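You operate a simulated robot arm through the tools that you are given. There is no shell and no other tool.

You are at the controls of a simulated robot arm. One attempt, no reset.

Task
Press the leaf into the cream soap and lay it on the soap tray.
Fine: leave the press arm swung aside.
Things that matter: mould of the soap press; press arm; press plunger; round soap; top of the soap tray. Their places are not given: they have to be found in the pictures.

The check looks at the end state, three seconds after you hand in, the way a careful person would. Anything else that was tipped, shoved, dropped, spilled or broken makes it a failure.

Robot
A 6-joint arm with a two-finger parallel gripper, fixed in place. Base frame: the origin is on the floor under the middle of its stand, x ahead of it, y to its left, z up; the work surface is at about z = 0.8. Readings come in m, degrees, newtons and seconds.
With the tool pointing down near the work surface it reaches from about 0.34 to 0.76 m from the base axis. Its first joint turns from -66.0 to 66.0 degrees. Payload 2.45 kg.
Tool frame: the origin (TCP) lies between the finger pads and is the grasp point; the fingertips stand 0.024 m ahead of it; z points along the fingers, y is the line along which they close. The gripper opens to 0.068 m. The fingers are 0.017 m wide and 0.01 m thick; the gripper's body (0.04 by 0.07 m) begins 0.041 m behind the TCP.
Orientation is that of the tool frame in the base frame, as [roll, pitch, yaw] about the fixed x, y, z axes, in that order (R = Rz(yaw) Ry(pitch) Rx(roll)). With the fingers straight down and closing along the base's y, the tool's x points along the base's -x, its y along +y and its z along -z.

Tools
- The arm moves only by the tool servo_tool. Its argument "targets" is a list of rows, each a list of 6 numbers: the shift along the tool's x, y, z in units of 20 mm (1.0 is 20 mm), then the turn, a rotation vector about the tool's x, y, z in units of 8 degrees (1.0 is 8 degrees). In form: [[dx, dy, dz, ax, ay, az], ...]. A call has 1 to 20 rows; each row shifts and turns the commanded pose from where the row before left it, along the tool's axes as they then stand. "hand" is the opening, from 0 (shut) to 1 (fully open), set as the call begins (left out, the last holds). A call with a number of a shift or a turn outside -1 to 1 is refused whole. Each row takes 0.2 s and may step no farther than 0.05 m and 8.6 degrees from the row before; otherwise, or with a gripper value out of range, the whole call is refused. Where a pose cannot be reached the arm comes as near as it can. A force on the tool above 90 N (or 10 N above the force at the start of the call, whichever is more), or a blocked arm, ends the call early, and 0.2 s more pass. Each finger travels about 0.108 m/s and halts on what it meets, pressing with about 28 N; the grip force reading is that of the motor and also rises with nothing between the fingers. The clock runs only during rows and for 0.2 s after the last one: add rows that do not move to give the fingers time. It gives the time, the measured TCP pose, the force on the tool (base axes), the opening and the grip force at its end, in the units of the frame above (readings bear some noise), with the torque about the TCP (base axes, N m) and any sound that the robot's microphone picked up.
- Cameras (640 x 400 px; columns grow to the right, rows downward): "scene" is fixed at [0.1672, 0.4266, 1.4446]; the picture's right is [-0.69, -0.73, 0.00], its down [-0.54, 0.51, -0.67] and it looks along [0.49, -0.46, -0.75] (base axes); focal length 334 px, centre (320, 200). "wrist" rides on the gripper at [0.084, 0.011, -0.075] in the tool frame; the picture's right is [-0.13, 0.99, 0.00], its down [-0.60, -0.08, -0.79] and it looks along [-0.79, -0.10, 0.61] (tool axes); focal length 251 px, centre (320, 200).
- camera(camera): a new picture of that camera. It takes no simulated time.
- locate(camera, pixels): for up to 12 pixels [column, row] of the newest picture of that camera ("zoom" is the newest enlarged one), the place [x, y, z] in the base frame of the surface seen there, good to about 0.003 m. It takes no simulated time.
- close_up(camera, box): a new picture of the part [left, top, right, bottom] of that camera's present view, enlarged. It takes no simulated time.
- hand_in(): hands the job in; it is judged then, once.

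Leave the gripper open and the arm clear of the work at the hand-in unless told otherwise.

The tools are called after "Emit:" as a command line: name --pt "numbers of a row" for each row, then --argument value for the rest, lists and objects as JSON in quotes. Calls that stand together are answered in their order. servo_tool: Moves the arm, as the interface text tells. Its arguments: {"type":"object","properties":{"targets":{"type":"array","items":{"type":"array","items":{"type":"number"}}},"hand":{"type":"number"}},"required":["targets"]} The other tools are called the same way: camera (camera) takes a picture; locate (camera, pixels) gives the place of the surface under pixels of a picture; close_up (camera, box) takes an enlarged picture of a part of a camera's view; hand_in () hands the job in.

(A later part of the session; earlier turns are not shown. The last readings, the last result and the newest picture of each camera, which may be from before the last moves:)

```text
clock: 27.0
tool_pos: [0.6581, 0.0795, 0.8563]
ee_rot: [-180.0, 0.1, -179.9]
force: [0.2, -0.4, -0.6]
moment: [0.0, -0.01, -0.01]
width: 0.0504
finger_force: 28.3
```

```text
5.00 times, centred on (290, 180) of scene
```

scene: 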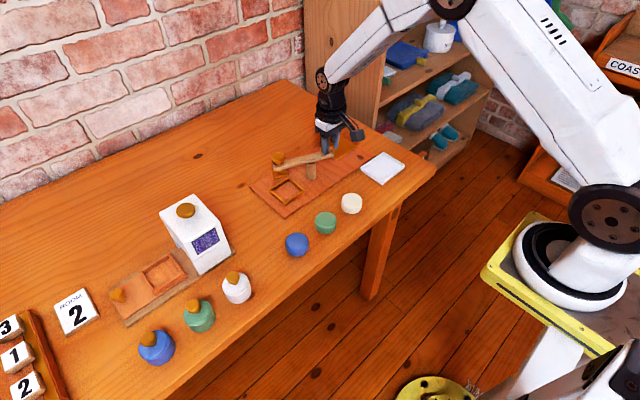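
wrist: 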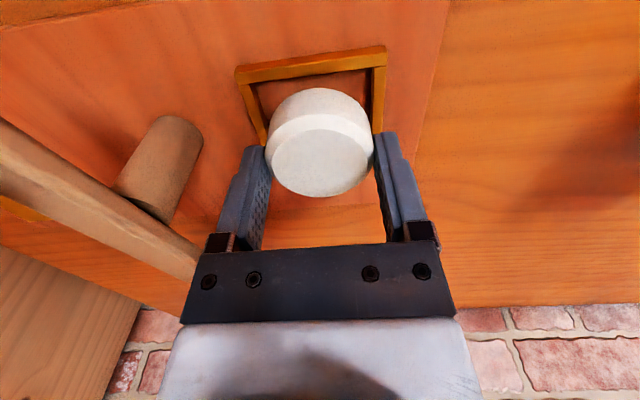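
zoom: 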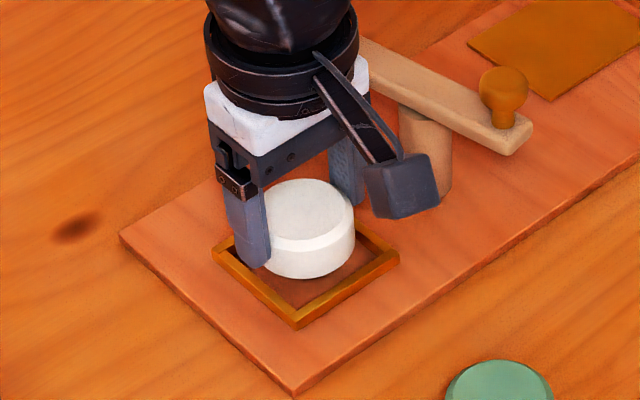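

The soap is centred over the mould with the fingers above the frame. Lower another 9 mm in small steps.

Emit:
servo_tool --pt "0 0.03 0.2 0 0 0" --pt "0 0 0.15 0 0 0" --pt "0 0 0.1 0 0 0" --pt "0 0 0 0 0 0"

Emit:
close_up --camera "scene" --box '[240, 140, 340, 220]'

```text
clock: 28.0
tool_pos: [0.6595, 0.0828, 0.8477]
ee_rot: [-180.0, 0.1, 180.0]
force: [0.5, 0.6, -0.3]
moment: [-0.01, 0.0, 0.03]
width: 0.0502
finger_force: 28.0
```

```text
5.00 times, centred on (290, 180) of scene
```

zoom: 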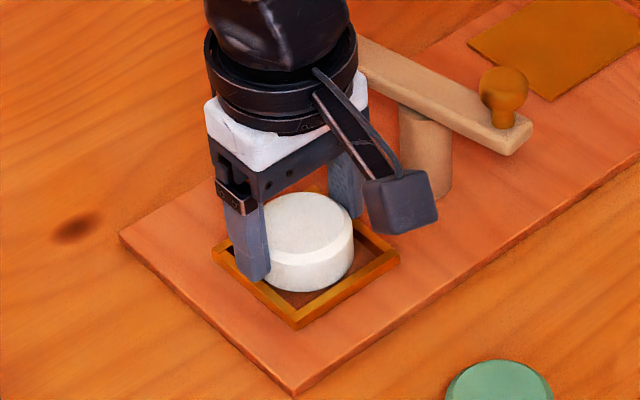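

No contact yet. Lower 2 mm and then 1.5 mm more.

Emit:
servo_tool --pt "0 0 0.1 0 0 0" --pt "0 0 0.07 0 0 0" --pt "0 0 0 0 0 0"

```text
clock: 28.8
tool_pos: [0.6605, 0.0816, 0.844]
ee_rot: [180.0, 0.1, 179.9]
force: [-0.2, 0.3, -1.0]
moment: [-0.01, -0.01, -0.02]
width: 0.0502
finger_force: 28.2
```

Still free. Another 1 mm.

Emit:
servo_tool --pt "0 0 0.06 0 0 0" --pt "0 0 0 0 0 0"

Emit:
camera --camera "wrist"

Emit:
locate --camera "wrist" --pixels '[[320, 160], [345, 150], [295, 170]]'

```text
clock: 29.4
tool_pos: [0.6597, 0.0816, 0.844]
ee_rot: [-180.0, 0.2, 180.0]
force: [-2.9, 0.6, 7.5]
moment: [0.0, 0.17, -0.01]
width: 0.0506
finger_force: 27.5
```

```text
taken
```

wrist: 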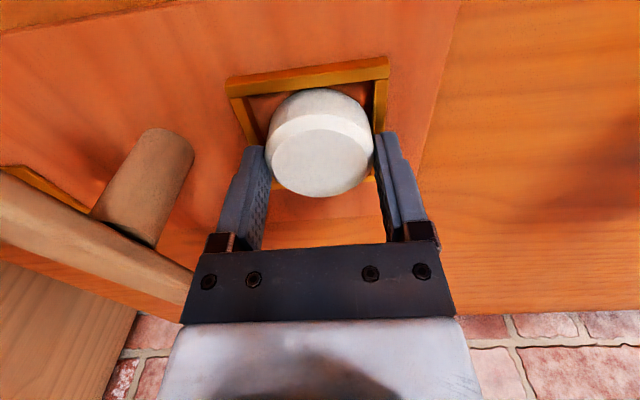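

```text
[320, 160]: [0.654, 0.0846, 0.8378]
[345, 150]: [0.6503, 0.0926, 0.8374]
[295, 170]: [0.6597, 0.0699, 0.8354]
```

Contact at 7.5 N: the soap rests on the mould floor (top 0.837). Open the fingers and lift straight up.

Emit:
servo_tool --pt "0 0 0 0 0 0" --pt "0 0 0 0 0 0" --pt "0 0 -0.3 0 0 0" --pt "0 0 -0.7 0 0 0" --pt "0 0 -1 0 0 0" --pt "0 0 -1 0 0 0" --pt "0 0 -1 0 0 0" --pt "0 0 -1 0 0 0" --pt "0 0 -1 0 0 0" --pt "0 0 -1 0 0 0" --pt "0 0 0 0 0 0" --hand 1

Emit:
camera --camera "wrist"

Emit:
close_up --camera "scene" --box '[240, 120, 360, 220]'

```text
clock: 31.8
tool_pos: [0.6595, 0.0823, 0.9827]
ee_rot: [-180.0, 0.1, -180.0]
force: [0.1, -0.2, -0.1]
moment: [0.01, -0.03, 0.01]
width: 0.0681
finger_force: 0.0
```

```text
taken
```

wrist: 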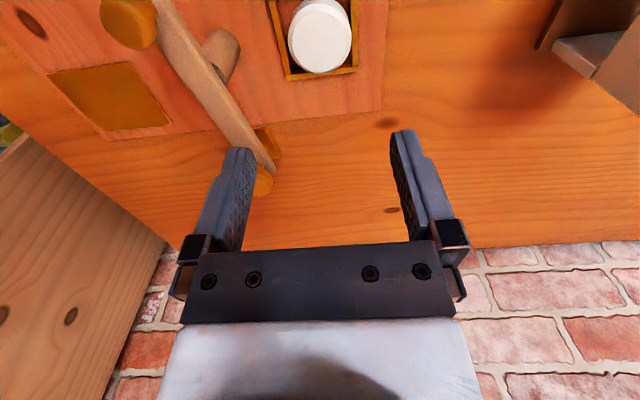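

```text
4.00 times, centred on (300, 170) of scene
```

zoom: 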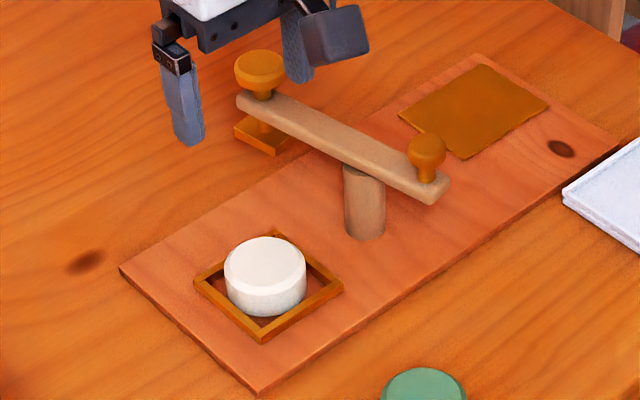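

The soap sits in the mould. I'll check how well centred it is, and where the stamp and knobs are now.

Emit:
locate --camera "zoom" --pixels '[[265, 265], [230, 268], [300, 265], [265, 242], [265, 285], [427, 150], [411, 150], [443, 150], [260, 68], [240, 68], [283, 68], [262, 140]]'

Emit:
close_up --camera "wrist" --box '[260, 0, 380, 90]'

```text
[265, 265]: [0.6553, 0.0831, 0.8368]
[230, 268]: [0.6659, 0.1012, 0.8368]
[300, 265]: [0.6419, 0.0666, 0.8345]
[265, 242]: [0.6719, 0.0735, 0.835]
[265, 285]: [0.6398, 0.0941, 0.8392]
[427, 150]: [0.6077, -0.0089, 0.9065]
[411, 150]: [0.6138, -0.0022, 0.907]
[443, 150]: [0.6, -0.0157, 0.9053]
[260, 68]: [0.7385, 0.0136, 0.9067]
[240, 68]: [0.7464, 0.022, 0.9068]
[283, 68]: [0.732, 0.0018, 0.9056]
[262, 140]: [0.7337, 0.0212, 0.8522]
```

```text
4.44 times, centred on (320, 45) of wrist
```

zoom: 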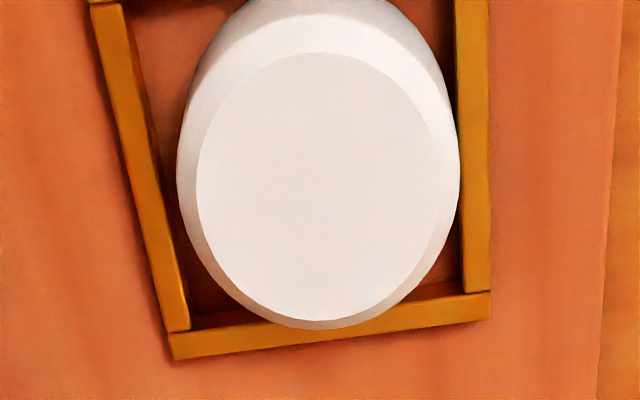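

Emit:
locate --camera "zoom" --pixels '[[200, 185], [440, 185], [320, 58], [320, 317], [320, 188], [240, 90], [400, 290], [245, 290], [410, 90]]'

```text
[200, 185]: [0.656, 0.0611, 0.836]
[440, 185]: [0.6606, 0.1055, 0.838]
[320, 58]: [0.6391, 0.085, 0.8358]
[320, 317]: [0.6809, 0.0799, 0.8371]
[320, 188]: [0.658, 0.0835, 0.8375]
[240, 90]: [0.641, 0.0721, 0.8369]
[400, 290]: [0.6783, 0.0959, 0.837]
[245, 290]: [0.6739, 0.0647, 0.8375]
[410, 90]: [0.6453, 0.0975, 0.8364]
```

The soap is centred within ~2 mm. Now I'll go above the handle knob (about (0.605, -0.012)) to swing the arm back.

Emit:
servo_tool --pt "0.54 -0.94 0 0 0 0" --pt "0.54 -0.94 0 0 0 0" --pt "0.54 -0.94 0 0 0 0" --pt "0.54 -0.94 0 0 0 0" --pt "0.54 -0.94 0.5 0 0 0" --pt "0 0 0.6 0 0 0" --pt "0 0 0 0 0 0" --hand 0.8

Emit:
camera --camera "wrist"

```text
clock: 33.4
tool_pos: [0.6062, -0.0132, 0.9605]
ee_rot: [180.0, 0.1, 180.0]
force: [-0.5, 0.6, -0.2]
moment: [0.0, -0.02, 0.01]
width: 0.0542
finger_force: 0.0
```

```text
taken
```

wrist: 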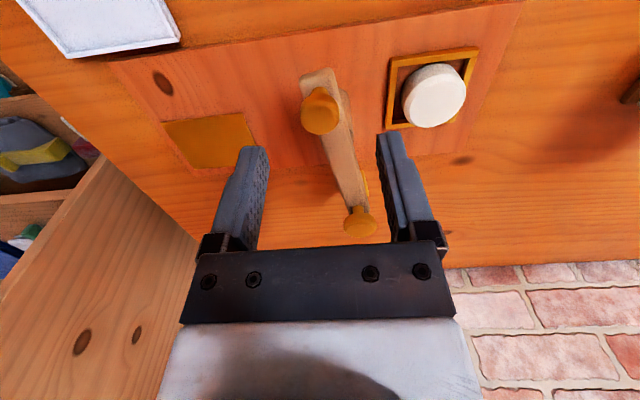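

Emit:
locate --camera "wrist" --pixels '[[302, 115], [338, 112], [320, 95], [321, 130], [320, 110], [345, 222], [375, 222], [360, 235]]'

```text
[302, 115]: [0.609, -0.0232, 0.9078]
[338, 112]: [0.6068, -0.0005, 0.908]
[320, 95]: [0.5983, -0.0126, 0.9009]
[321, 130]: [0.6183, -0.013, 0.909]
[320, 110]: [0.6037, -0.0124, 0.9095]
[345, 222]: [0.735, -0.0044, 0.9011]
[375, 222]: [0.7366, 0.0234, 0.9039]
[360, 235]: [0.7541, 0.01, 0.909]
```

Knob centre ≈ (0.607, -0.012), right below. Descend to z 0.910 and close on it.

Emit:
servo_tool --pt "0 0.03 0.7 0 0 0" --pt "0 0 0.7 0 0 0" --pt "0 0 0.7 0 0 0" --pt "0 0 0.4 0 0 0" --pt "0 0 0 0 0 0" --hand 0.8

Emit:
servo_tool --pt "0 0 0 0 0 0" --pt "0 0 0 0 0 0" --pt "0 0 0 0 0 0" --hand 0.15

```text
clock: 34.6
tool_pos: [0.6052, -0.0112, 0.9109]
ee_rot: [179.9, 0.1, 180.0]
force: [-0.6, -0.4, 0.6]
moment: [0.03, -0.02, -0.01]
width: 0.0546
finger_force: 0.0
```

```text
clock: 35.4
tool_pos: [0.6054, -0.0124, 0.911]
ee_rot: [180.0, 0.1, 179.8]
force: [1.0, -16.9, -2.6]
moment: [-0.29, -0.15, -0.11]
width: 0.0235
finger_force: 40.3
```

Gripped. Now swing back along the arc (base +x, -y), in parts, watching the force.

Emit:
servo_tool --pt "-0.0739 -0.29 0 0 0 0" --pt "-0.0942 -0.2273 0 0 0 0" --pt "-0.1136 -0.2183 0 0 0 0" --pt "-0.132 -0.2076 0 0 0 0" --pt "-0.15 -0.1951 0 0 0 0" --pt "0 0 0 0 0 0"

```text
clock: 36.8
tool_pos: [0.6162, -0.0341, 0.911]
ee_rot: [179.9, 0.0, 179.9]
force: [-1.0, 6.1, -7.0]
moment: [0.07, -0.07, 0.35]
width: 0.0234
finger_force: 40.0
```

Low forces. Continue.

Emit:
servo_tool --pt "-0.1661 -0.19 0 0 0 0" --pt "-0.1813 -0.175 0 0 0 0" --pt "-0.1951 -0.155 0 0 0 0" --pt "-0.2076 -0.132 0 0 0 0" --pt "-0.2183 -0.1136 0 0 0 0" --pt "0 0 0 0 0 0"

Emit:
camera --camera "wrist"

```text
clock: 38.2
tool_pos: [0.6383, -0.0498, 0.9107]
ee_rot: [-180.0, 0.2, 179.9]
force: [-1.6, 9.7, 1.1]
moment: [0.19, -0.01, 0.29]
width: 0.0232
finger_force: 39.9
```

```text
taken
```

wrist: 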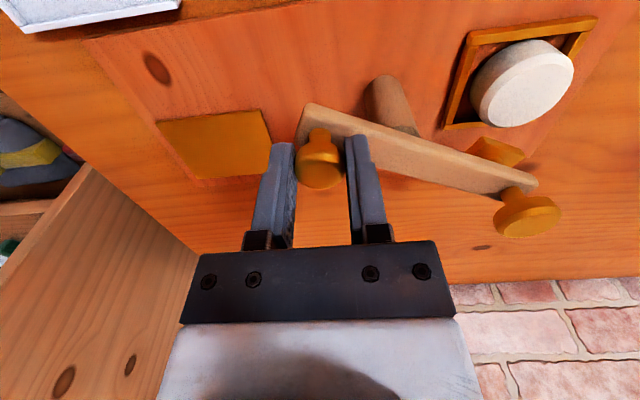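

About 22 degrees left; the stamp clears the soap (bottom ~0.845 vs soap top 0.837). Continue about 15 degrees more.

Emit:
servo_tool --pt "-0.2273 -0.08 0 0 0 0" --pt "-0.2346 -0.0639 0 0 0 0" --pt "-0.2403 -0.0433 0 0 0 0" --pt "0 0 0 0 0 0"

Emit:
camera --camera "wrist"

Emit:
close_up --camera "scene" --box '[240, 120, 360, 220]'

```text
clock: 39.2
tool_pos: [0.651, -0.0539, 0.912]
ee_rot: [-179.9, 0.2, 180.0]
force: [-3.6, 4.6, 6.1]
moment: [0.07, 0.12, 0.17]
width: 0.0236
finger_force: 39.2
```

```text
taken
```

wrist: 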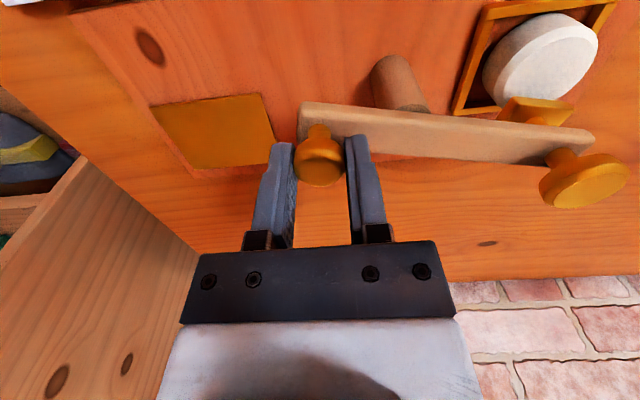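

```text
4.00 times, centred on (300, 170) of scene
```

zoom: 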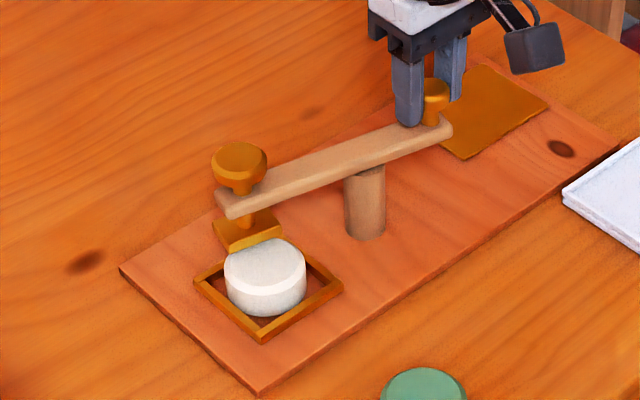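

Nearly aligned. I'll locate the plunger knob edges and stamp plate to find the remaining angle.

Emit:
locate --camera "zoom" --pixels '[[214, 166], [265, 166], [239, 150], [240, 178], [432, 95], [422, 93], [447, 93], [217, 225], [232, 245], [270, 240], [445, 140], [225, 208]]'

```text
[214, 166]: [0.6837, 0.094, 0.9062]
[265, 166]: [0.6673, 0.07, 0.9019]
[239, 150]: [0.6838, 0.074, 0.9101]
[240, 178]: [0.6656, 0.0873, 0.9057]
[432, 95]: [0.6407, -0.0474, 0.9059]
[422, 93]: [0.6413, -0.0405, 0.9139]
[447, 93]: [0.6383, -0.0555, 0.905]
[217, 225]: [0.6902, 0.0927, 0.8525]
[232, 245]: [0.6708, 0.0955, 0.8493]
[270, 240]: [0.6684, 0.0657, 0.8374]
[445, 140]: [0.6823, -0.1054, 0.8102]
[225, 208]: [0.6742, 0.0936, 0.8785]
```

The plunger knob is at about (0.675, 0.081) and should be at (0.659, 0.082); so the handle needs +10 mm in x.

Emit:
servo_tool --pt "-0.2 -0.02 0 0 0 0" --pt "-0.2 0 0 0 0 0" --pt "-0.08 0 0 0 0 0" --pt "0 0 0 0 0 0"

Emit:
camera --camera "wrist"

Emit:
close_up --camera "scene" --box '[240, 120, 360, 220]'

Emit:
locate --camera "zoom" --pixels '[[204, 177], [256, 177], [230, 160], [230, 188]]'

```text
clock: 40.2
tool_pos: [0.6588, -0.0552, 0.9114]
ee_rot: [-180.0, 0.2, -180.0]
force: [-4.4, -4.6, 17.2]
moment: [-0.09, 0.58, 0.26]
width: 0.0233
finger_force: 39.1
```

```text
taken
```

wrist: 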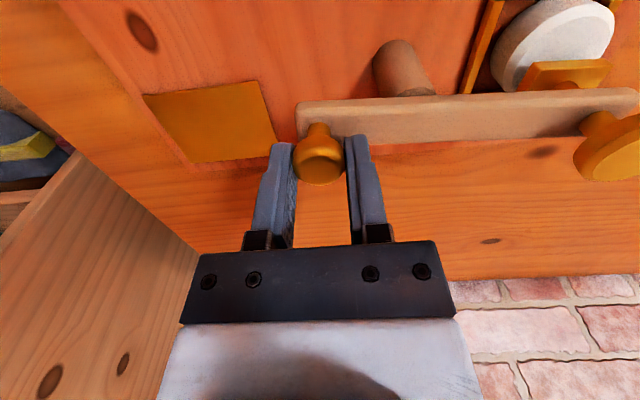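

```text
4.00 times, centred on (300, 170) of scene
```

zoom: 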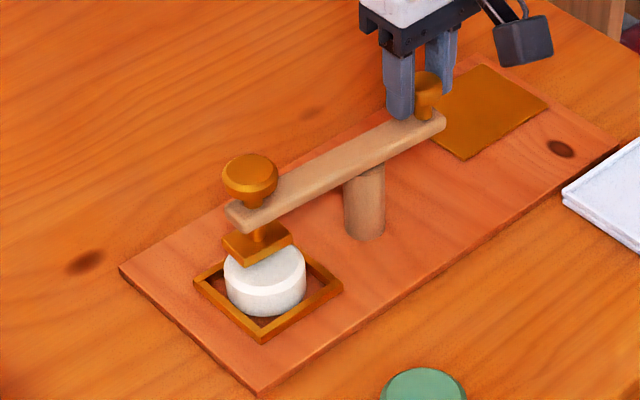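

```text
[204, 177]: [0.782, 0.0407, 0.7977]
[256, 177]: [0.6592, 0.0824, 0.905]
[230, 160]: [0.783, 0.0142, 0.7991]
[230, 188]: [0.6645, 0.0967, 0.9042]
```

Plunger knob now centred at (250,174) in this enlargement. Locating its edges.

Emit:
locate --camera "zoom" --pixels '[[225, 176], [276, 174], [250, 160], [250, 190], [250, 174], [223, 240], [243, 262], [292, 240], [260, 245], [230, 215], [265, 300], [245, 210]]'

```text
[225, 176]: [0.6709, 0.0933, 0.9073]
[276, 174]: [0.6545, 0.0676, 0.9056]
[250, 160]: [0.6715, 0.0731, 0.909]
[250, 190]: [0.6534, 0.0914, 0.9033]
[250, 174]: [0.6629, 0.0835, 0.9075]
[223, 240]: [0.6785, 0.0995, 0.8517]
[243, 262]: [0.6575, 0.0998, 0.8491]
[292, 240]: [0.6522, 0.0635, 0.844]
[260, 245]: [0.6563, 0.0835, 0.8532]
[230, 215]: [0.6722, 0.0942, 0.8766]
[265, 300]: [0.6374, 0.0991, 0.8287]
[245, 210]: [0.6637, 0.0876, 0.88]
```

Plunger is at x ≈ 0.6625; I need another ~5 mm, i.e. about 3.5 mm at the handle.

Emit:
servo_tool --pt "-0.1 0 0 0 0 0" --pt "-0.08 0 0 0 0 0" --pt "0 0 0 0 0 0"

Emit:
close_up --camera "scene" --box '[240, 120, 360, 220]'

Emit:
locate --camera "zoom" --pixels '[[231, 178], [280, 178], [256, 164], [256, 193], [256, 178], [230, 250], [248, 265], [297, 247], [240, 212]]'

```text
clock: 41.0
tool_pos: [0.6619, -0.055, 0.9114]
ee_rot: [-180.0, 0.2, -180.0]
force: [-3.8, -12.5, 15.7]
moment: [-0.18, -0.11, 0.22]
width: 0.0233
finger_force: 39.7
```

```text
4.00 times, centred on (300, 170) of scene
```

zoom: 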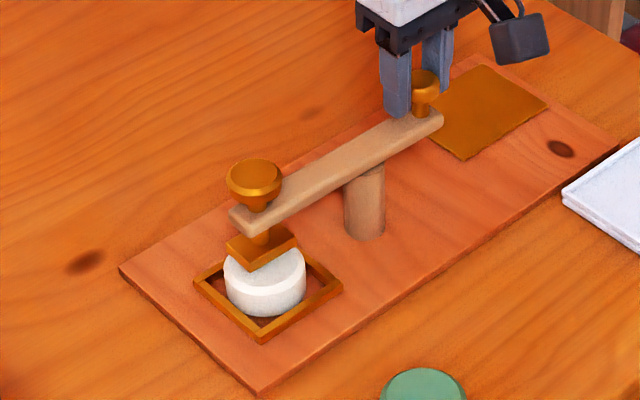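

```text
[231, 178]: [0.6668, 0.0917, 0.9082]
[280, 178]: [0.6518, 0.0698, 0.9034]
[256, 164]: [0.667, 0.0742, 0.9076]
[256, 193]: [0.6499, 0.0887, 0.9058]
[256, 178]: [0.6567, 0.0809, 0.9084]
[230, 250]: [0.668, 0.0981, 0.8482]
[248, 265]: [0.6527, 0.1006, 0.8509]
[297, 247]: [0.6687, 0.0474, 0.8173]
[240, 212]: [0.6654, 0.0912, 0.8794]
```

Centre now ≈ (0.659, 0.081) – almost exactly the original pose; about 1 mm more at the handle restores it fully. Then open the fingers and lift.

Emit:
servo_tool --pt "-0.06 0 0 0 0 0" --pt "0 0 0 0 0 0"

Emit:
servo_tool --pt "0 0 0 0 0 0" --pt "0 0 0 0 0 0" --pt "0 0 -0.5 0 0 0" --pt "0 0 -1 0 0 0" --pt "0 0 -1 0 0 0" --pt "0 0 -1 0 0 0" --pt "0 0 0 0 0 0" --hand 0.8

Emit:
camera --camera "wrist"

Emit:
close_up --camera "scene" --box '[240, 120, 360, 220]'

```text
clock: 41.6
tool_pos: [0.6634, -0.0547, 0.9099]
ee_rot: [-180.0, 0.2, 179.8]
force: [-2.4, -20.7, 10.3]
moment: [-0.29, -0.31, 0.25]
width: 0.0233
finger_force: 39.6
```

```text
clock: 43.2
tool_pos: [0.6629, -0.0539, 0.9822]
ee_rot: [-180.0, 0.2, 180.0]
force: [-1.0, 0.7, -0.1]
moment: [0.0, 0.0, 0.0]
width: 0.0542
finger_force: 0.1
```

```text
taken
```

wrist: 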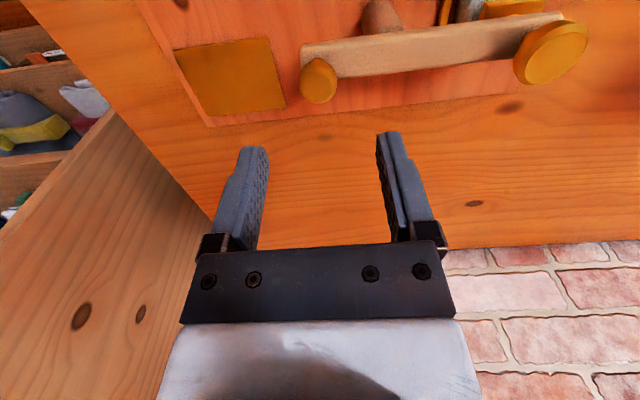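

```text
4.00 times, centred on (300, 170) of scene
```

zoom: 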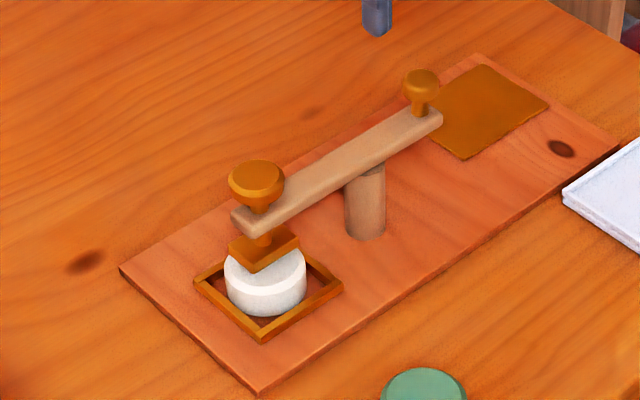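

The plunger knob is back at its original pixel (284,164). Now I'll close the fingers and move above the plunger knob (0.658, 0.081) at z 0.98.

Emit:
servo_tool --pt "0.03 0.968 0 0 0 0" --pt "0.03 0.968 0 0 0 0" --pt "0.03 0.968 0 0 0 0" --pt "0.03 0.968 0 0 0 0" --pt "0.03 0.968 0 0 0 0" --pt "0.03 0.968 0 0 0 0" --pt "0.03 0.968 0 0 0 0" --pt "0 0 0.9 0 0 0" --pt "0 0 0 0 0 0" --hand 0

Emit:
camera --camera "wrist"

Emit:
close_up --camera "scene" --box '[240, 110, 360, 210]'

```text
clock: 45.2
tool_pos: [0.6577, 0.0814, 0.9622]
ee_rot: [-179.9, 0.2, -180.0]
force: [-0.5, 0.2, 1.0]
moment: [-0.01, -0.01, -0.01]
width: 0.0
finger_force: 23.5
```

```text
taken
```

wrist: 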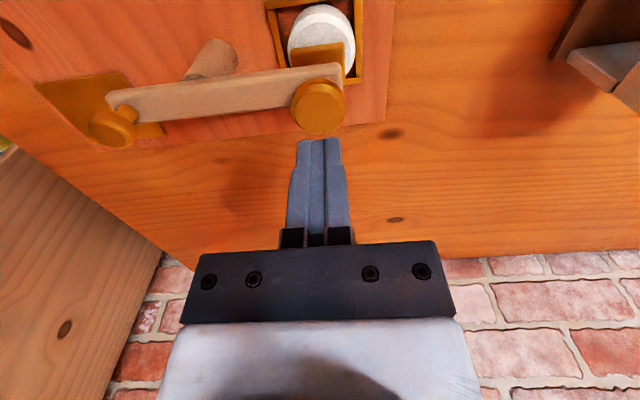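

```text
4.00 times, centred on (300, 160) of scene
```

zoom: 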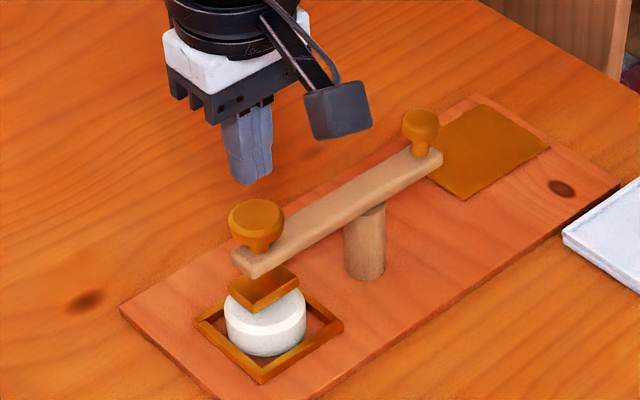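

Check the plunger knob's top in this wrist picture (319,105).

Emit:
locate --camera "wrist" --pixels '[[294, 105], [345, 103], [319, 90], [319, 128], [319, 108], [320, 60], [300, 50], [340, 55], [320, 20], [130, 112]]'

Emit:
close_up --camera "wrist" --box '[250, 0, 390, 140]'

```text
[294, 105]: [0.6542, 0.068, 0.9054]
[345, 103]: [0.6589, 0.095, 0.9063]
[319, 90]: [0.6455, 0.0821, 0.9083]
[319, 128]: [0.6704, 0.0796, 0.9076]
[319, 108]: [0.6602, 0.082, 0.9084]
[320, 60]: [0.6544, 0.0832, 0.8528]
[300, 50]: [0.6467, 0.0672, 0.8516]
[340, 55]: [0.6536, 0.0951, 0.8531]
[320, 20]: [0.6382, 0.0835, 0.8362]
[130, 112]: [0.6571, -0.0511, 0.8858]
```

```text
2.86 times, centred on (320, 70) of wrist
```

zoom: 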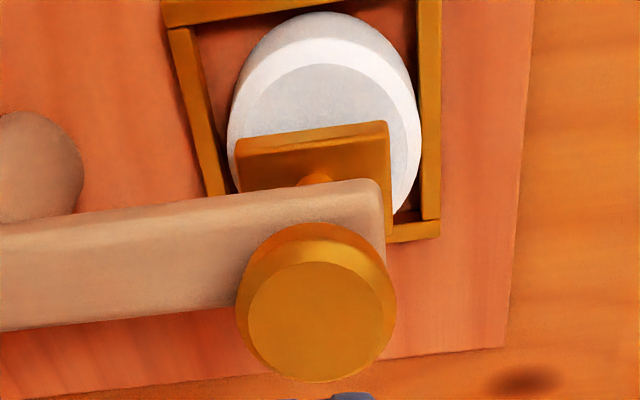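

The knob top is at (0.658, 0.0815, 0.908), directly under the closed fingertips (tip z ≈ 0.938). Descend 27 mm to just above it, then 2 mm steps.

Emit:
servo_tool --pt "0 0 0.5 0 0 0" --pt "0 0 0.5 0 0 0" --pt "0 0 0.35 0 0 0" --pt "0 0 0.1 0 0 0" --pt "0 0 0 0 0 0"

Emit:
servo_tool --pt "0 0 0.1 0 0 0" --pt "0 0 0.1 0 0 0" --pt "0 0 0 0 0 0"

```text
clock: 46.4
tool_pos: [0.6601, 0.0814, 0.935]
ee_rot: [-179.9, 0.1, 180.0]
force: [0.3, -0.4, -0.3]
moment: [0.01, 0.03, 0.02]
width: 0.0
finger_force: 24.0
```

```text
clock: 47.2
tool_pos: [0.6597, 0.0815, 0.9302]
ee_rot: [180.0, 0.1, -180.0]
force: [-0.1, 1.3, 1.5]
moment: [0.01, 0.01, 0.02]
width: 0.0001
finger_force: 23.6
```

Just touching (≈1.5 N). Continue in 2 mm steps.

Emit:
servo_tool --pt "0 0 0.1 0 0 0" --pt "0 0 0.1 0 0 0" --pt "0 0 0 0 0 0"

Emit:
close_up --camera "scene" --box '[240, 110, 360, 210]'

```text
clock: 48.0
tool_pos: [0.6596, 0.0828, 0.9255]
ee_rot: [-180.0, 0.2, -180.0]
force: [0.2, -1.7, 2.2]
moment: [-0.07, 0.04, 0.03]
width: 0.0
finger_force: 23.7
```

```text
4.00 times, centred on (300, 160) of scene
```

zoom: 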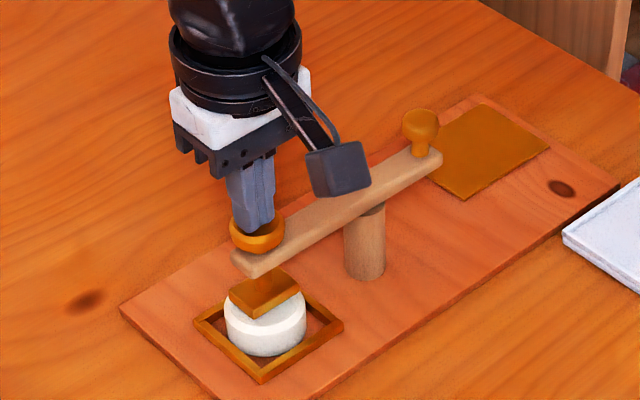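

The plunger slides down (knob and stamp lowered together) with a soft spring force. Continue.

Emit:
servo_tool --pt "0 0 0.1 0 0 0" --pt "0 0 0.1 0 0 0" --pt "0 0 0 0 0 0"

```text
clock: 48.8
tool_pos: [0.6599, 0.0823, 0.9232]
ee_rot: [180.0, 0.2, 179.9]
force: [-5.2, 2.2, 17.4]
moment: [0.06, 0.17, -0.14]
width: 0.0
finger_force: 23.5
heard: click
```

A click was heard at 17 N. I'll hold here a moment and look.

Emit:
servo_tool --pt "0 0 0.03 0 0 0" --pt "0 0 0 0 0 0" --pt "0 0 0 0 0 0"

Emit:
close_up --camera "scene" --box '[240, 130, 340, 210]'

```text
clock: 49.6
tool_pos: [0.66, 0.0823, 0.9232]
ee_rot: [179.9, 0.5, 179.9]
force: [-4.0, 4.1, 27.2]
moment: [0.08, 0.16, -0.18]
width: 0.0
finger_force: 23.3
```

```text
5.00 times, centred on (290, 170) of scene
```

zoom: 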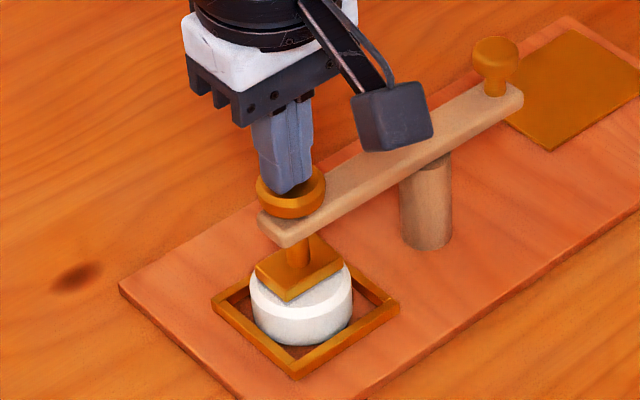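

The stamp is on the soap at 27 N. I'll release by rising 40 mm, and see whether the plunger springs back and the soap stays put.

Emit:
servo_tool --pt "0 0 -0.2 0 0 0" --pt "0 0 -0.3 0 0 0" --pt "0 0 -0.5 0 0 0" --pt "0 0 -1 0 0 0" --pt "0 0 -1 0 0 0" --pt "0 0 0 0 0 0"

Emit:
close_up --camera "scene" --box '[240, 130, 340, 210]'

Emit:
camera --camera "wrist"

Emit:
close_up --camera "wrist" --box '[250, 0, 390, 140]'

```text
clock: 51.0
tool_pos: [0.6574, 0.0798, 0.9819]
ee_rot: [-180.0, 0.0, -180.0]
force: [0.4, 0.0, -0.2]
moment: [0.01, 0.02, -0.02]
width: 0.0
finger_force: 23.4
```

```text
5.00 times, centred on (290, 170) of scene
```

zoom: 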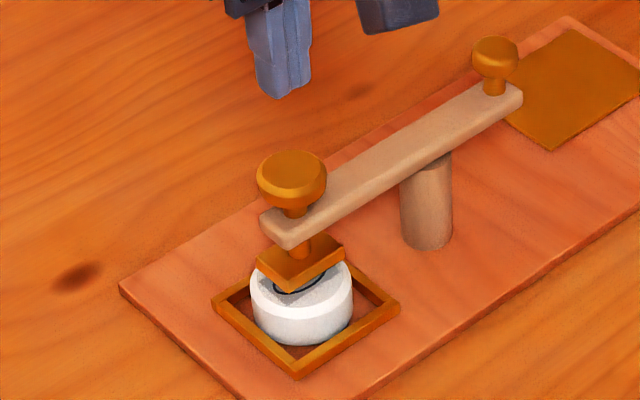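

```text
taken
```

wrist: 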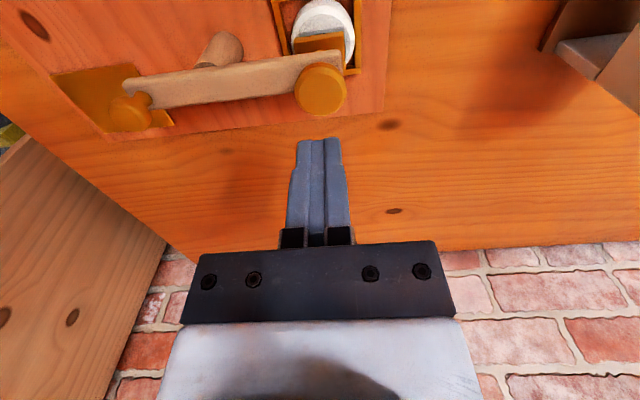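

```text
2.86 times, centred on (320, 70) of wrist
```

zoom: 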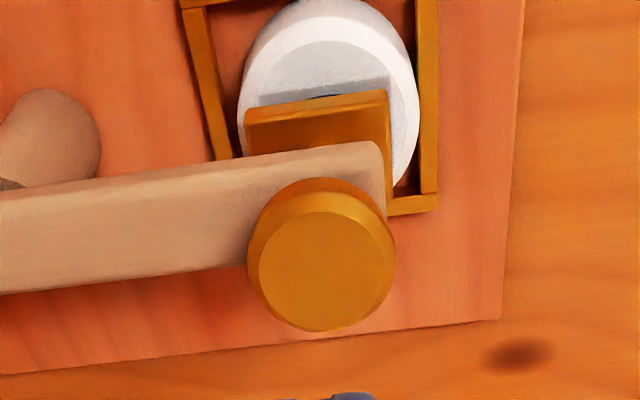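

The plunger sprang back and a dark impression is visible on the soap under the stamp. Now back to the handle knob to swing the arm aside again.

Emit:
servo_tool --pt "-0.02 -0.97 0 0 0 0" --pt "-0.02 -0.97 0 0 0 0" --pt "-0.02 -0.97 0 0 0 0" --pt "-0.02 -0.97 0 0 0 0" --pt "-0.02 -0.97 0 0 0 0" --pt "-0.02 -0.97 0 0 0 0" --pt "-0.02 -0.97 0 0 0 0" --pt "0 0 0.9 0 0 0" --pt "0 0 0 0 0 0" --hand 0.8

Emit:
camera --camera "wrist"

Emit:
locate --camera "wrist" --pixels '[[318, 115], [302, 113], [336, 113], [318, 128], [319, 92]]'

```text
clock: 53.0
tool_pos: [0.6609, -0.053, 0.9633]
ee_rot: [180.0, 0.1, 180.0]
force: [0.3, 0.7, -1.0]
moment: [-0.02, -0.04, 0.01]
width: 0.0541
finger_force: 0.1
```

```text
taken
```

wrist: 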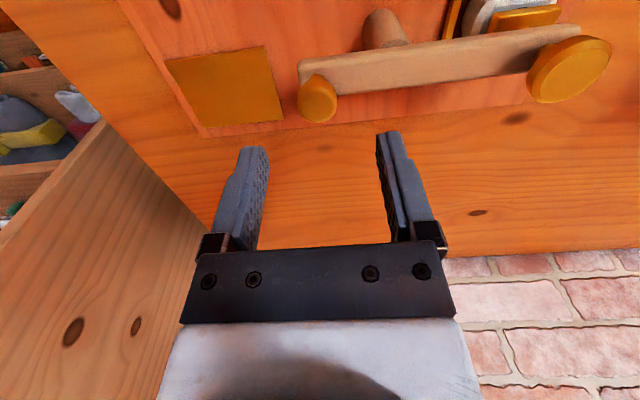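

```text
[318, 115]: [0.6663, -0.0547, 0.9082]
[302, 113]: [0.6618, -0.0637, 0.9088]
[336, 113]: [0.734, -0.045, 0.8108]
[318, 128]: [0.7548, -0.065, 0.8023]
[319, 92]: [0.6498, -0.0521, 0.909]
```

Aligned over the knob. Descend to z 0.911 and close.

Emit:
servo_tool --pt "0 -0.1 0.7 0 0 0" --pt "0 0 0.7 0 0 0" --pt "0 0 0.7 0 0 0" --pt "0 0 0.5 0 0 0" --pt "0 0 0 0 0 0" --hand 0.8

Emit:
servo_tool --pt "0 0 0 0 0 0" --pt "0 0 0 0 0 0" --pt "0 0 0 0 0 0" --hand 0.15

```text
clock: 54.2
tool_pos: [0.6628, -0.0566, 0.9117]
ee_rot: [179.9, 0.1, 180.0]
force: [-0.3, -0.3, 0.1]
moment: [-0.01, 0.01, 0.03]
width: 0.0544
finger_force: 0.2
```

```text
clock: 55.0
tool_pos: [0.6626, -0.0551, 0.9106]
ee_rot: [-180.0, 0.2, -180.0]
force: [1.1, 9.3, -0.5]
moment: [0.09, -0.16, -0.04]
width: 0.0237
finger_force: 39.7
```

Gripped. Swing the handle toward -x along the arc again (first 30 degrees).

Emit:
servo_tool --pt "0.2459 0.0107 0 0 0 0" --pt "0.2436 0.0321 0 0 0 0" --pt "0.2403 0.0533 0 0 0 0" --pt "0.2346 0.0739 0 0 0 0" --pt "0.2273 0.0942 0 0 0 0" --pt "0.2183 0.1136 0 0 0 0" --pt "0 0 0 0 0 0"

```text
clock: 56.6
tool_pos: [0.6337, -0.0492, 0.9126]
ee_rot: [-179.9, 0.2, 180.0]
force: [7.2, 2.2, -2.2]
moment: [0.01, -0.76, -0.19]
width: 0.0231
finger_force: 39.9
```

Good. Continue.

Emit:
servo_tool --pt "0.2183 0.1136 0 0 0 0" --pt "0.2076 0.132 0 0 0 0" --pt "0.1951 0.15 0 0 0 0" --pt "0.1813 0.1661 0 0 0 0" --pt "0.1661 0.1813 0 0 0 0" --pt "0 0 0 0 0 0"

```text
clock: 58.0
tool_pos: [0.6119, -0.0344, 0.9129]
ee_rot: [180.0, -0.1, -179.9]
force: [-7.7, -13.4, 4.0]
moment: [-0.15, -0.22, -0.37]
width: 0.0239
finger_force: 40.2
```

Slight outward push; shift 1.5 mm out and go on ~15 degrees.

Emit:
servo_tool --pt "0.06 -0.05 0 0 0 0" --pt "0.143 0.208 0 0 0 0" --pt "0.125 0.22 0 0 0 0" --pt "0.105 0.23 0 0 0 0" --pt "0 0 0 0 0 0"

Emit:
camera --camera "wrist"

Emit:
close_up --camera "scene" --box '[240, 110, 360, 210]'

```text
clock: 59.2
tool_pos: [0.6044, -0.0207, 0.9112]
ee_rot: [180.0, 0.1, 179.9]
force: [-3.1, -6.0, 5.7]
moment: [-0.06, 0.35, -0.26]
width: 0.0237
finger_force: 39.1
```

```text
taken
```

wrist: 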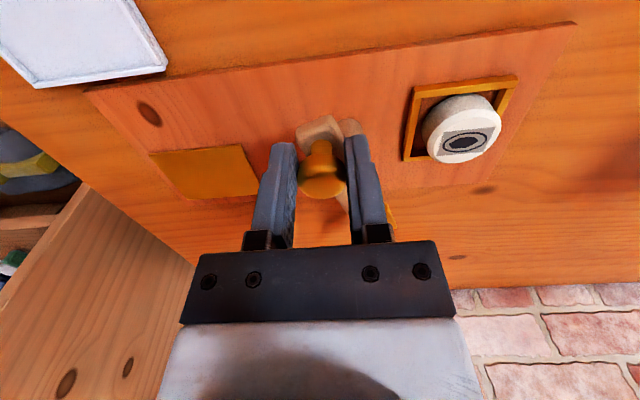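

```text
4.00 times, centred on (300, 160) of scene
```

zoom: 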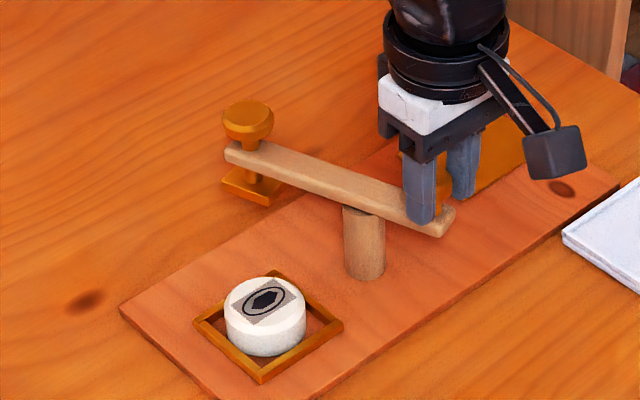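

The imprint is on the soap. I'll move the handle ~3 degrees further (before the stop), then open and lift.

Emit:
servo_tool --pt "0.06 0.14 0 0 0 0" --pt "0 0 0 0 0 0"

Emit:
servo_tool --pt "0 0 0 0 0 0" --pt "0 0 0 0 0 0" --pt "0 0 -0.5 0 0 0" --pt "0 0 -1 0 0 0" --pt "0 0 -1 0 0 0" --pt "0 0 -1 0 0 0" --pt "0 0 0 0 0 0" --hand 1

Emit:
close_up --camera "scene" --box '[250, 150, 330, 210]'

Emit:
camera --camera "wrist"

```text
clock: 59.8
tool_pos: [0.605, -0.018, 0.9102]
ee_rot: [-180.0, 0.1, -180.0]
force: [-1.4, -6.4, 2.9]
moment: [-0.07, -0.28, -0.28]
width: 0.0233
finger_force: 40.0
```

```text
clock: 61.4
tool_pos: [0.6045, -0.0164, 0.9827]
ee_rot: [-180.0, 0.1, 180.0]
force: [-0.3, 0.6, 0.8]
moment: [0.01, 0.02, -0.02]
width: 0.0681
finger_force: 0.0
```

```text
6.67 times, centred on (290, 180) of scene
```

zoom: 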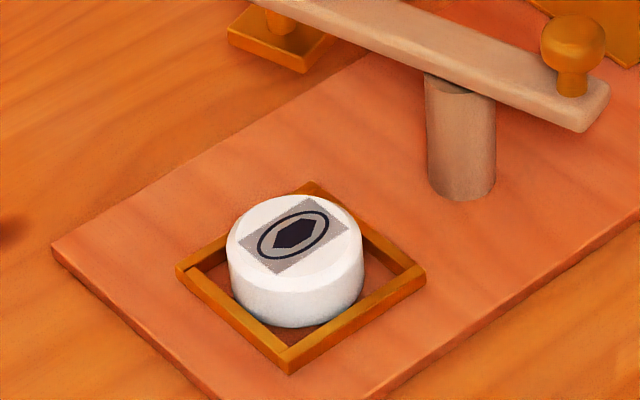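

```text
taken
```

wrist: 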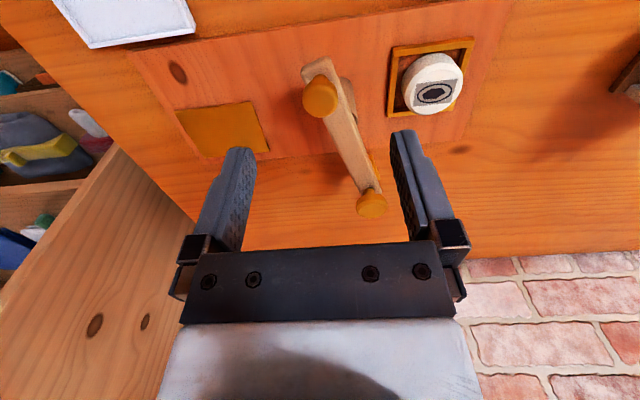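

The impression is clear and centred. Now go above the soap in the mould to pick it up.

Emit:
servo_tool --pt "-0.54 0.985 0 0 0 0" --pt "-0.54 0.985 0 0 0 0" --pt "-0.54 0.985 0 0 0 0" --pt "-0.54 0.985 0 0 0 0" --pt "-0.54 0.985 0 0 0 0" --pt "0 0 0 0 0 0" --hand 1

Emit:
camera --camera "wrist"

Emit:
close_up --camera "wrist" --box '[250, 0, 390, 90]'

```text
clock: 62.8
tool_pos: [0.6596, 0.0803, 0.9824]
ee_rot: [179.9, 0.0, 179.9]
force: [-0.2, -0.8, -0.1]
moment: [0.01, 0.02, 0.0]
width: 0.0681
finger_force: 0.2
```

```text
taken
```

wrist: 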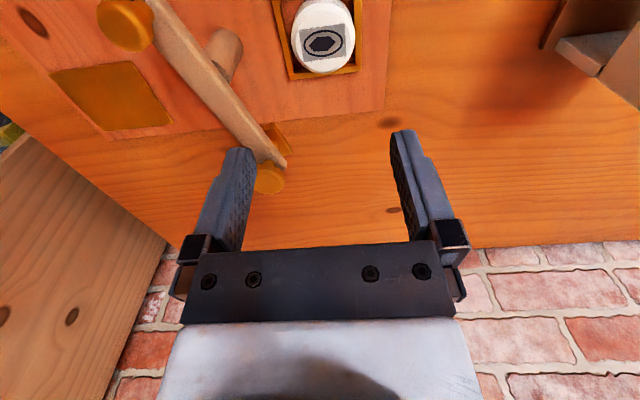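

```text
4.44 times, centred on (320, 45) of wrist
```

zoom: 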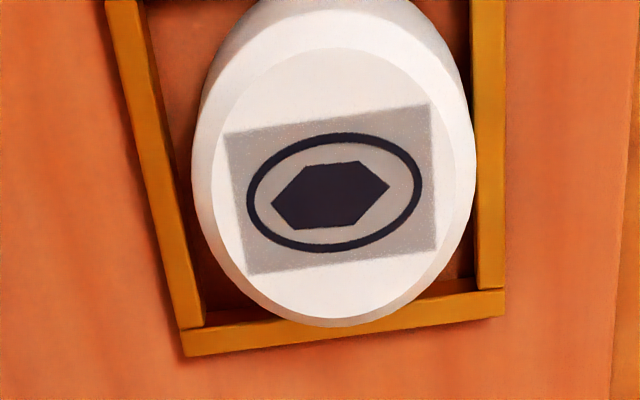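

Emit:
locate --camera "zoom" --pixels '[[215, 180], [455, 180], [330, 55], [345, 312], [335, 183], [250, 80], [425, 280], [265, 290], [430, 95]]'

```text
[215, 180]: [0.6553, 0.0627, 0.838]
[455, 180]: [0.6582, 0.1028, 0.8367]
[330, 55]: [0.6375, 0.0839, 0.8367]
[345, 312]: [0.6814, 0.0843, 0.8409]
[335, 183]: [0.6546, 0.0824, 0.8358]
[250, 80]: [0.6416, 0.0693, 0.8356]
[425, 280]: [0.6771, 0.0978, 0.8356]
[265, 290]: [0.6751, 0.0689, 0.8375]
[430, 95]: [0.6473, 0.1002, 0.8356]
```

Soap centre ≈ (0.6595, 0.083). Descend 0.137 m to TCP z ≈ 0.8455 (fingertips 0.8215, just above the walls at 0.8175) around the soap.

Emit:
servo_tool --pt "0 0.1 1 0 0 0" --pt "0 0 1 0 0 0" --pt "0 0 1 0 0 0" --pt "0 0 1 0 0 0" --pt "0 0 1 0 0 0" --pt "0 0 1 0 0 0" --pt "0 0 0.5 0 0 0" --pt "0 0 0.35 0 0 0" --pt "0 0 0 0 0 0" --hand 1

Emit:
camera --camera "wrist"

Emit:
close_up --camera "scene" --box '[240, 140, 340, 220]'

```text
clock: 64.8
tool_pos: [0.6594, 0.0823, 0.8442]
ee_rot: [180.0, 0.1, -180.0]
force: [0.3, 0.9, -0.2]
moment: [0.01, 0.0, 0.0]
width: 0.0679
finger_force: 0.1
```

```text
taken
```

wrist: 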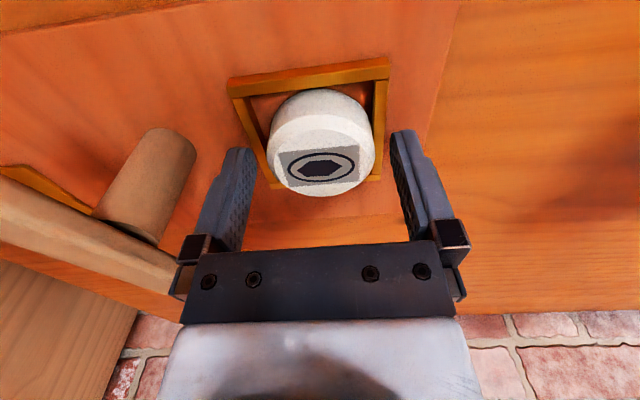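

```text
5.00 times, centred on (290, 180) of scene
```

zoom: 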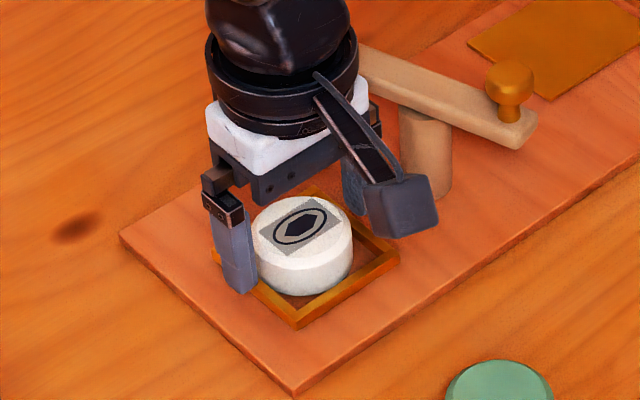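

The fingers straddle the soap above the frame with no contact. Close, then lift slowly.

Emit:
servo_tool --pt "0 0 0 0 0 0" --pt "0 0 0 0 0 0" --pt "0 0 0 0 0 0" --hand 0.4

Emit:
servo_tool --pt "0 0 -0.2 0 0 0" --pt "0 0 -0.4 0 0 0" --pt "0 0 -0.6 0 0 0" --pt "0 0 -1 0 0 0" --pt "0 0 -1 0 0 0" --pt "0 0 -1 0 0 0" --pt "0 0 -1 0 0 0" --pt "0 0 -1 0 0 0" --pt "0 0 0 0 0 0"

Emit:
camera --camera "wrist"

Emit:
camera --camera "scene"

```text
clock: 65.6
tool_pos: [0.6591, 0.0818, 0.845]
ee_rot: [179.9, 0.1, -180.0]
force: [-0.6, 0.3, 0.1]
moment: [-0.01, -0.03, 0.01]
width: 0.0506
finger_force: 27.9
```

```text
clock: 67.6
tool_pos: [0.66, 0.0839, 0.9677]
ee_rot: [-180.0, 0.1, -180.0]
force: [-0.6, -0.2, -0.6]
moment: [-0.01, 0.03, 0.01]
width: 0.0506
finger_force: 27.8
```

```text
taken
```

wrist: 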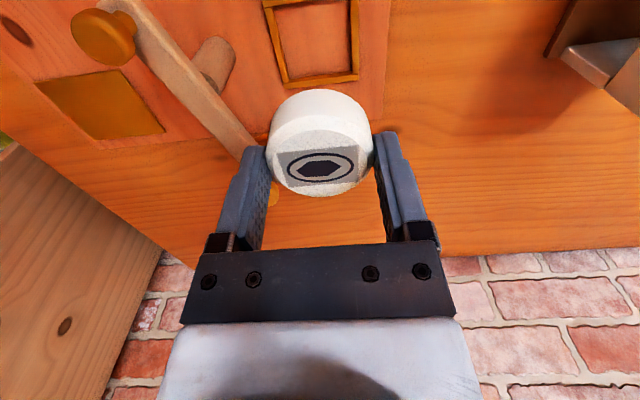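

```text
taken
```

scene: 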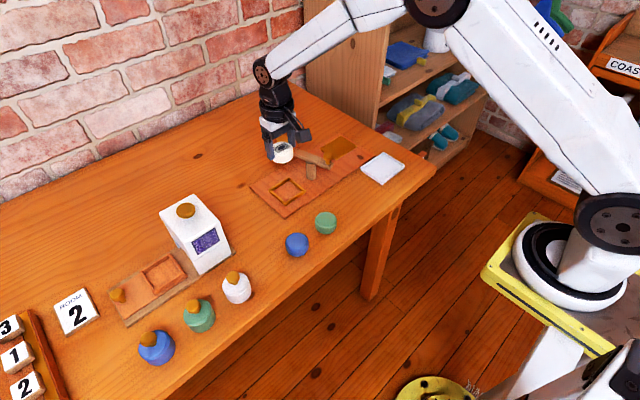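

The stamped soap is held. I'll get the tray's edges from the scene picture (tray at (382,168)).

Emit:
close_up --camera "scene" --box '[340, 140, 430, 200]'

Emit:
locate --camera "zoom" --pixels '[[295, 200], [330, 90], [465, 195], [280, 315], [145, 190], [300, 130], [400, 190], [280, 280], [190, 190], [320, 110], [430, 200], [180, 190]]'

```text
6.67 times, centred on (385, 170) of scene
```

zoom: 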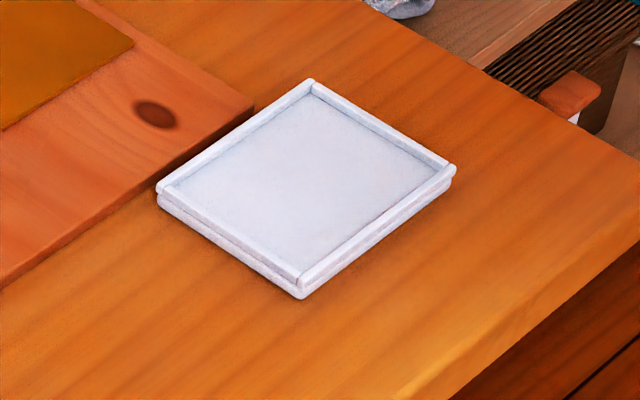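

```text
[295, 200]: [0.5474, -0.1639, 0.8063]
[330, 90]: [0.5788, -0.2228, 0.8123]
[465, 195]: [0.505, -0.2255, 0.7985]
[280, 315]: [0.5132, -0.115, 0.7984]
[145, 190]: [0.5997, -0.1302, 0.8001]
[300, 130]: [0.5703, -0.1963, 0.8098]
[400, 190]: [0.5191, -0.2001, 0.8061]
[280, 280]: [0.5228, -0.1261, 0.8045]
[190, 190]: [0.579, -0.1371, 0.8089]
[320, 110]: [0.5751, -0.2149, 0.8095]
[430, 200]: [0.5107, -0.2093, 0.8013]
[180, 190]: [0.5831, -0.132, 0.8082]
```

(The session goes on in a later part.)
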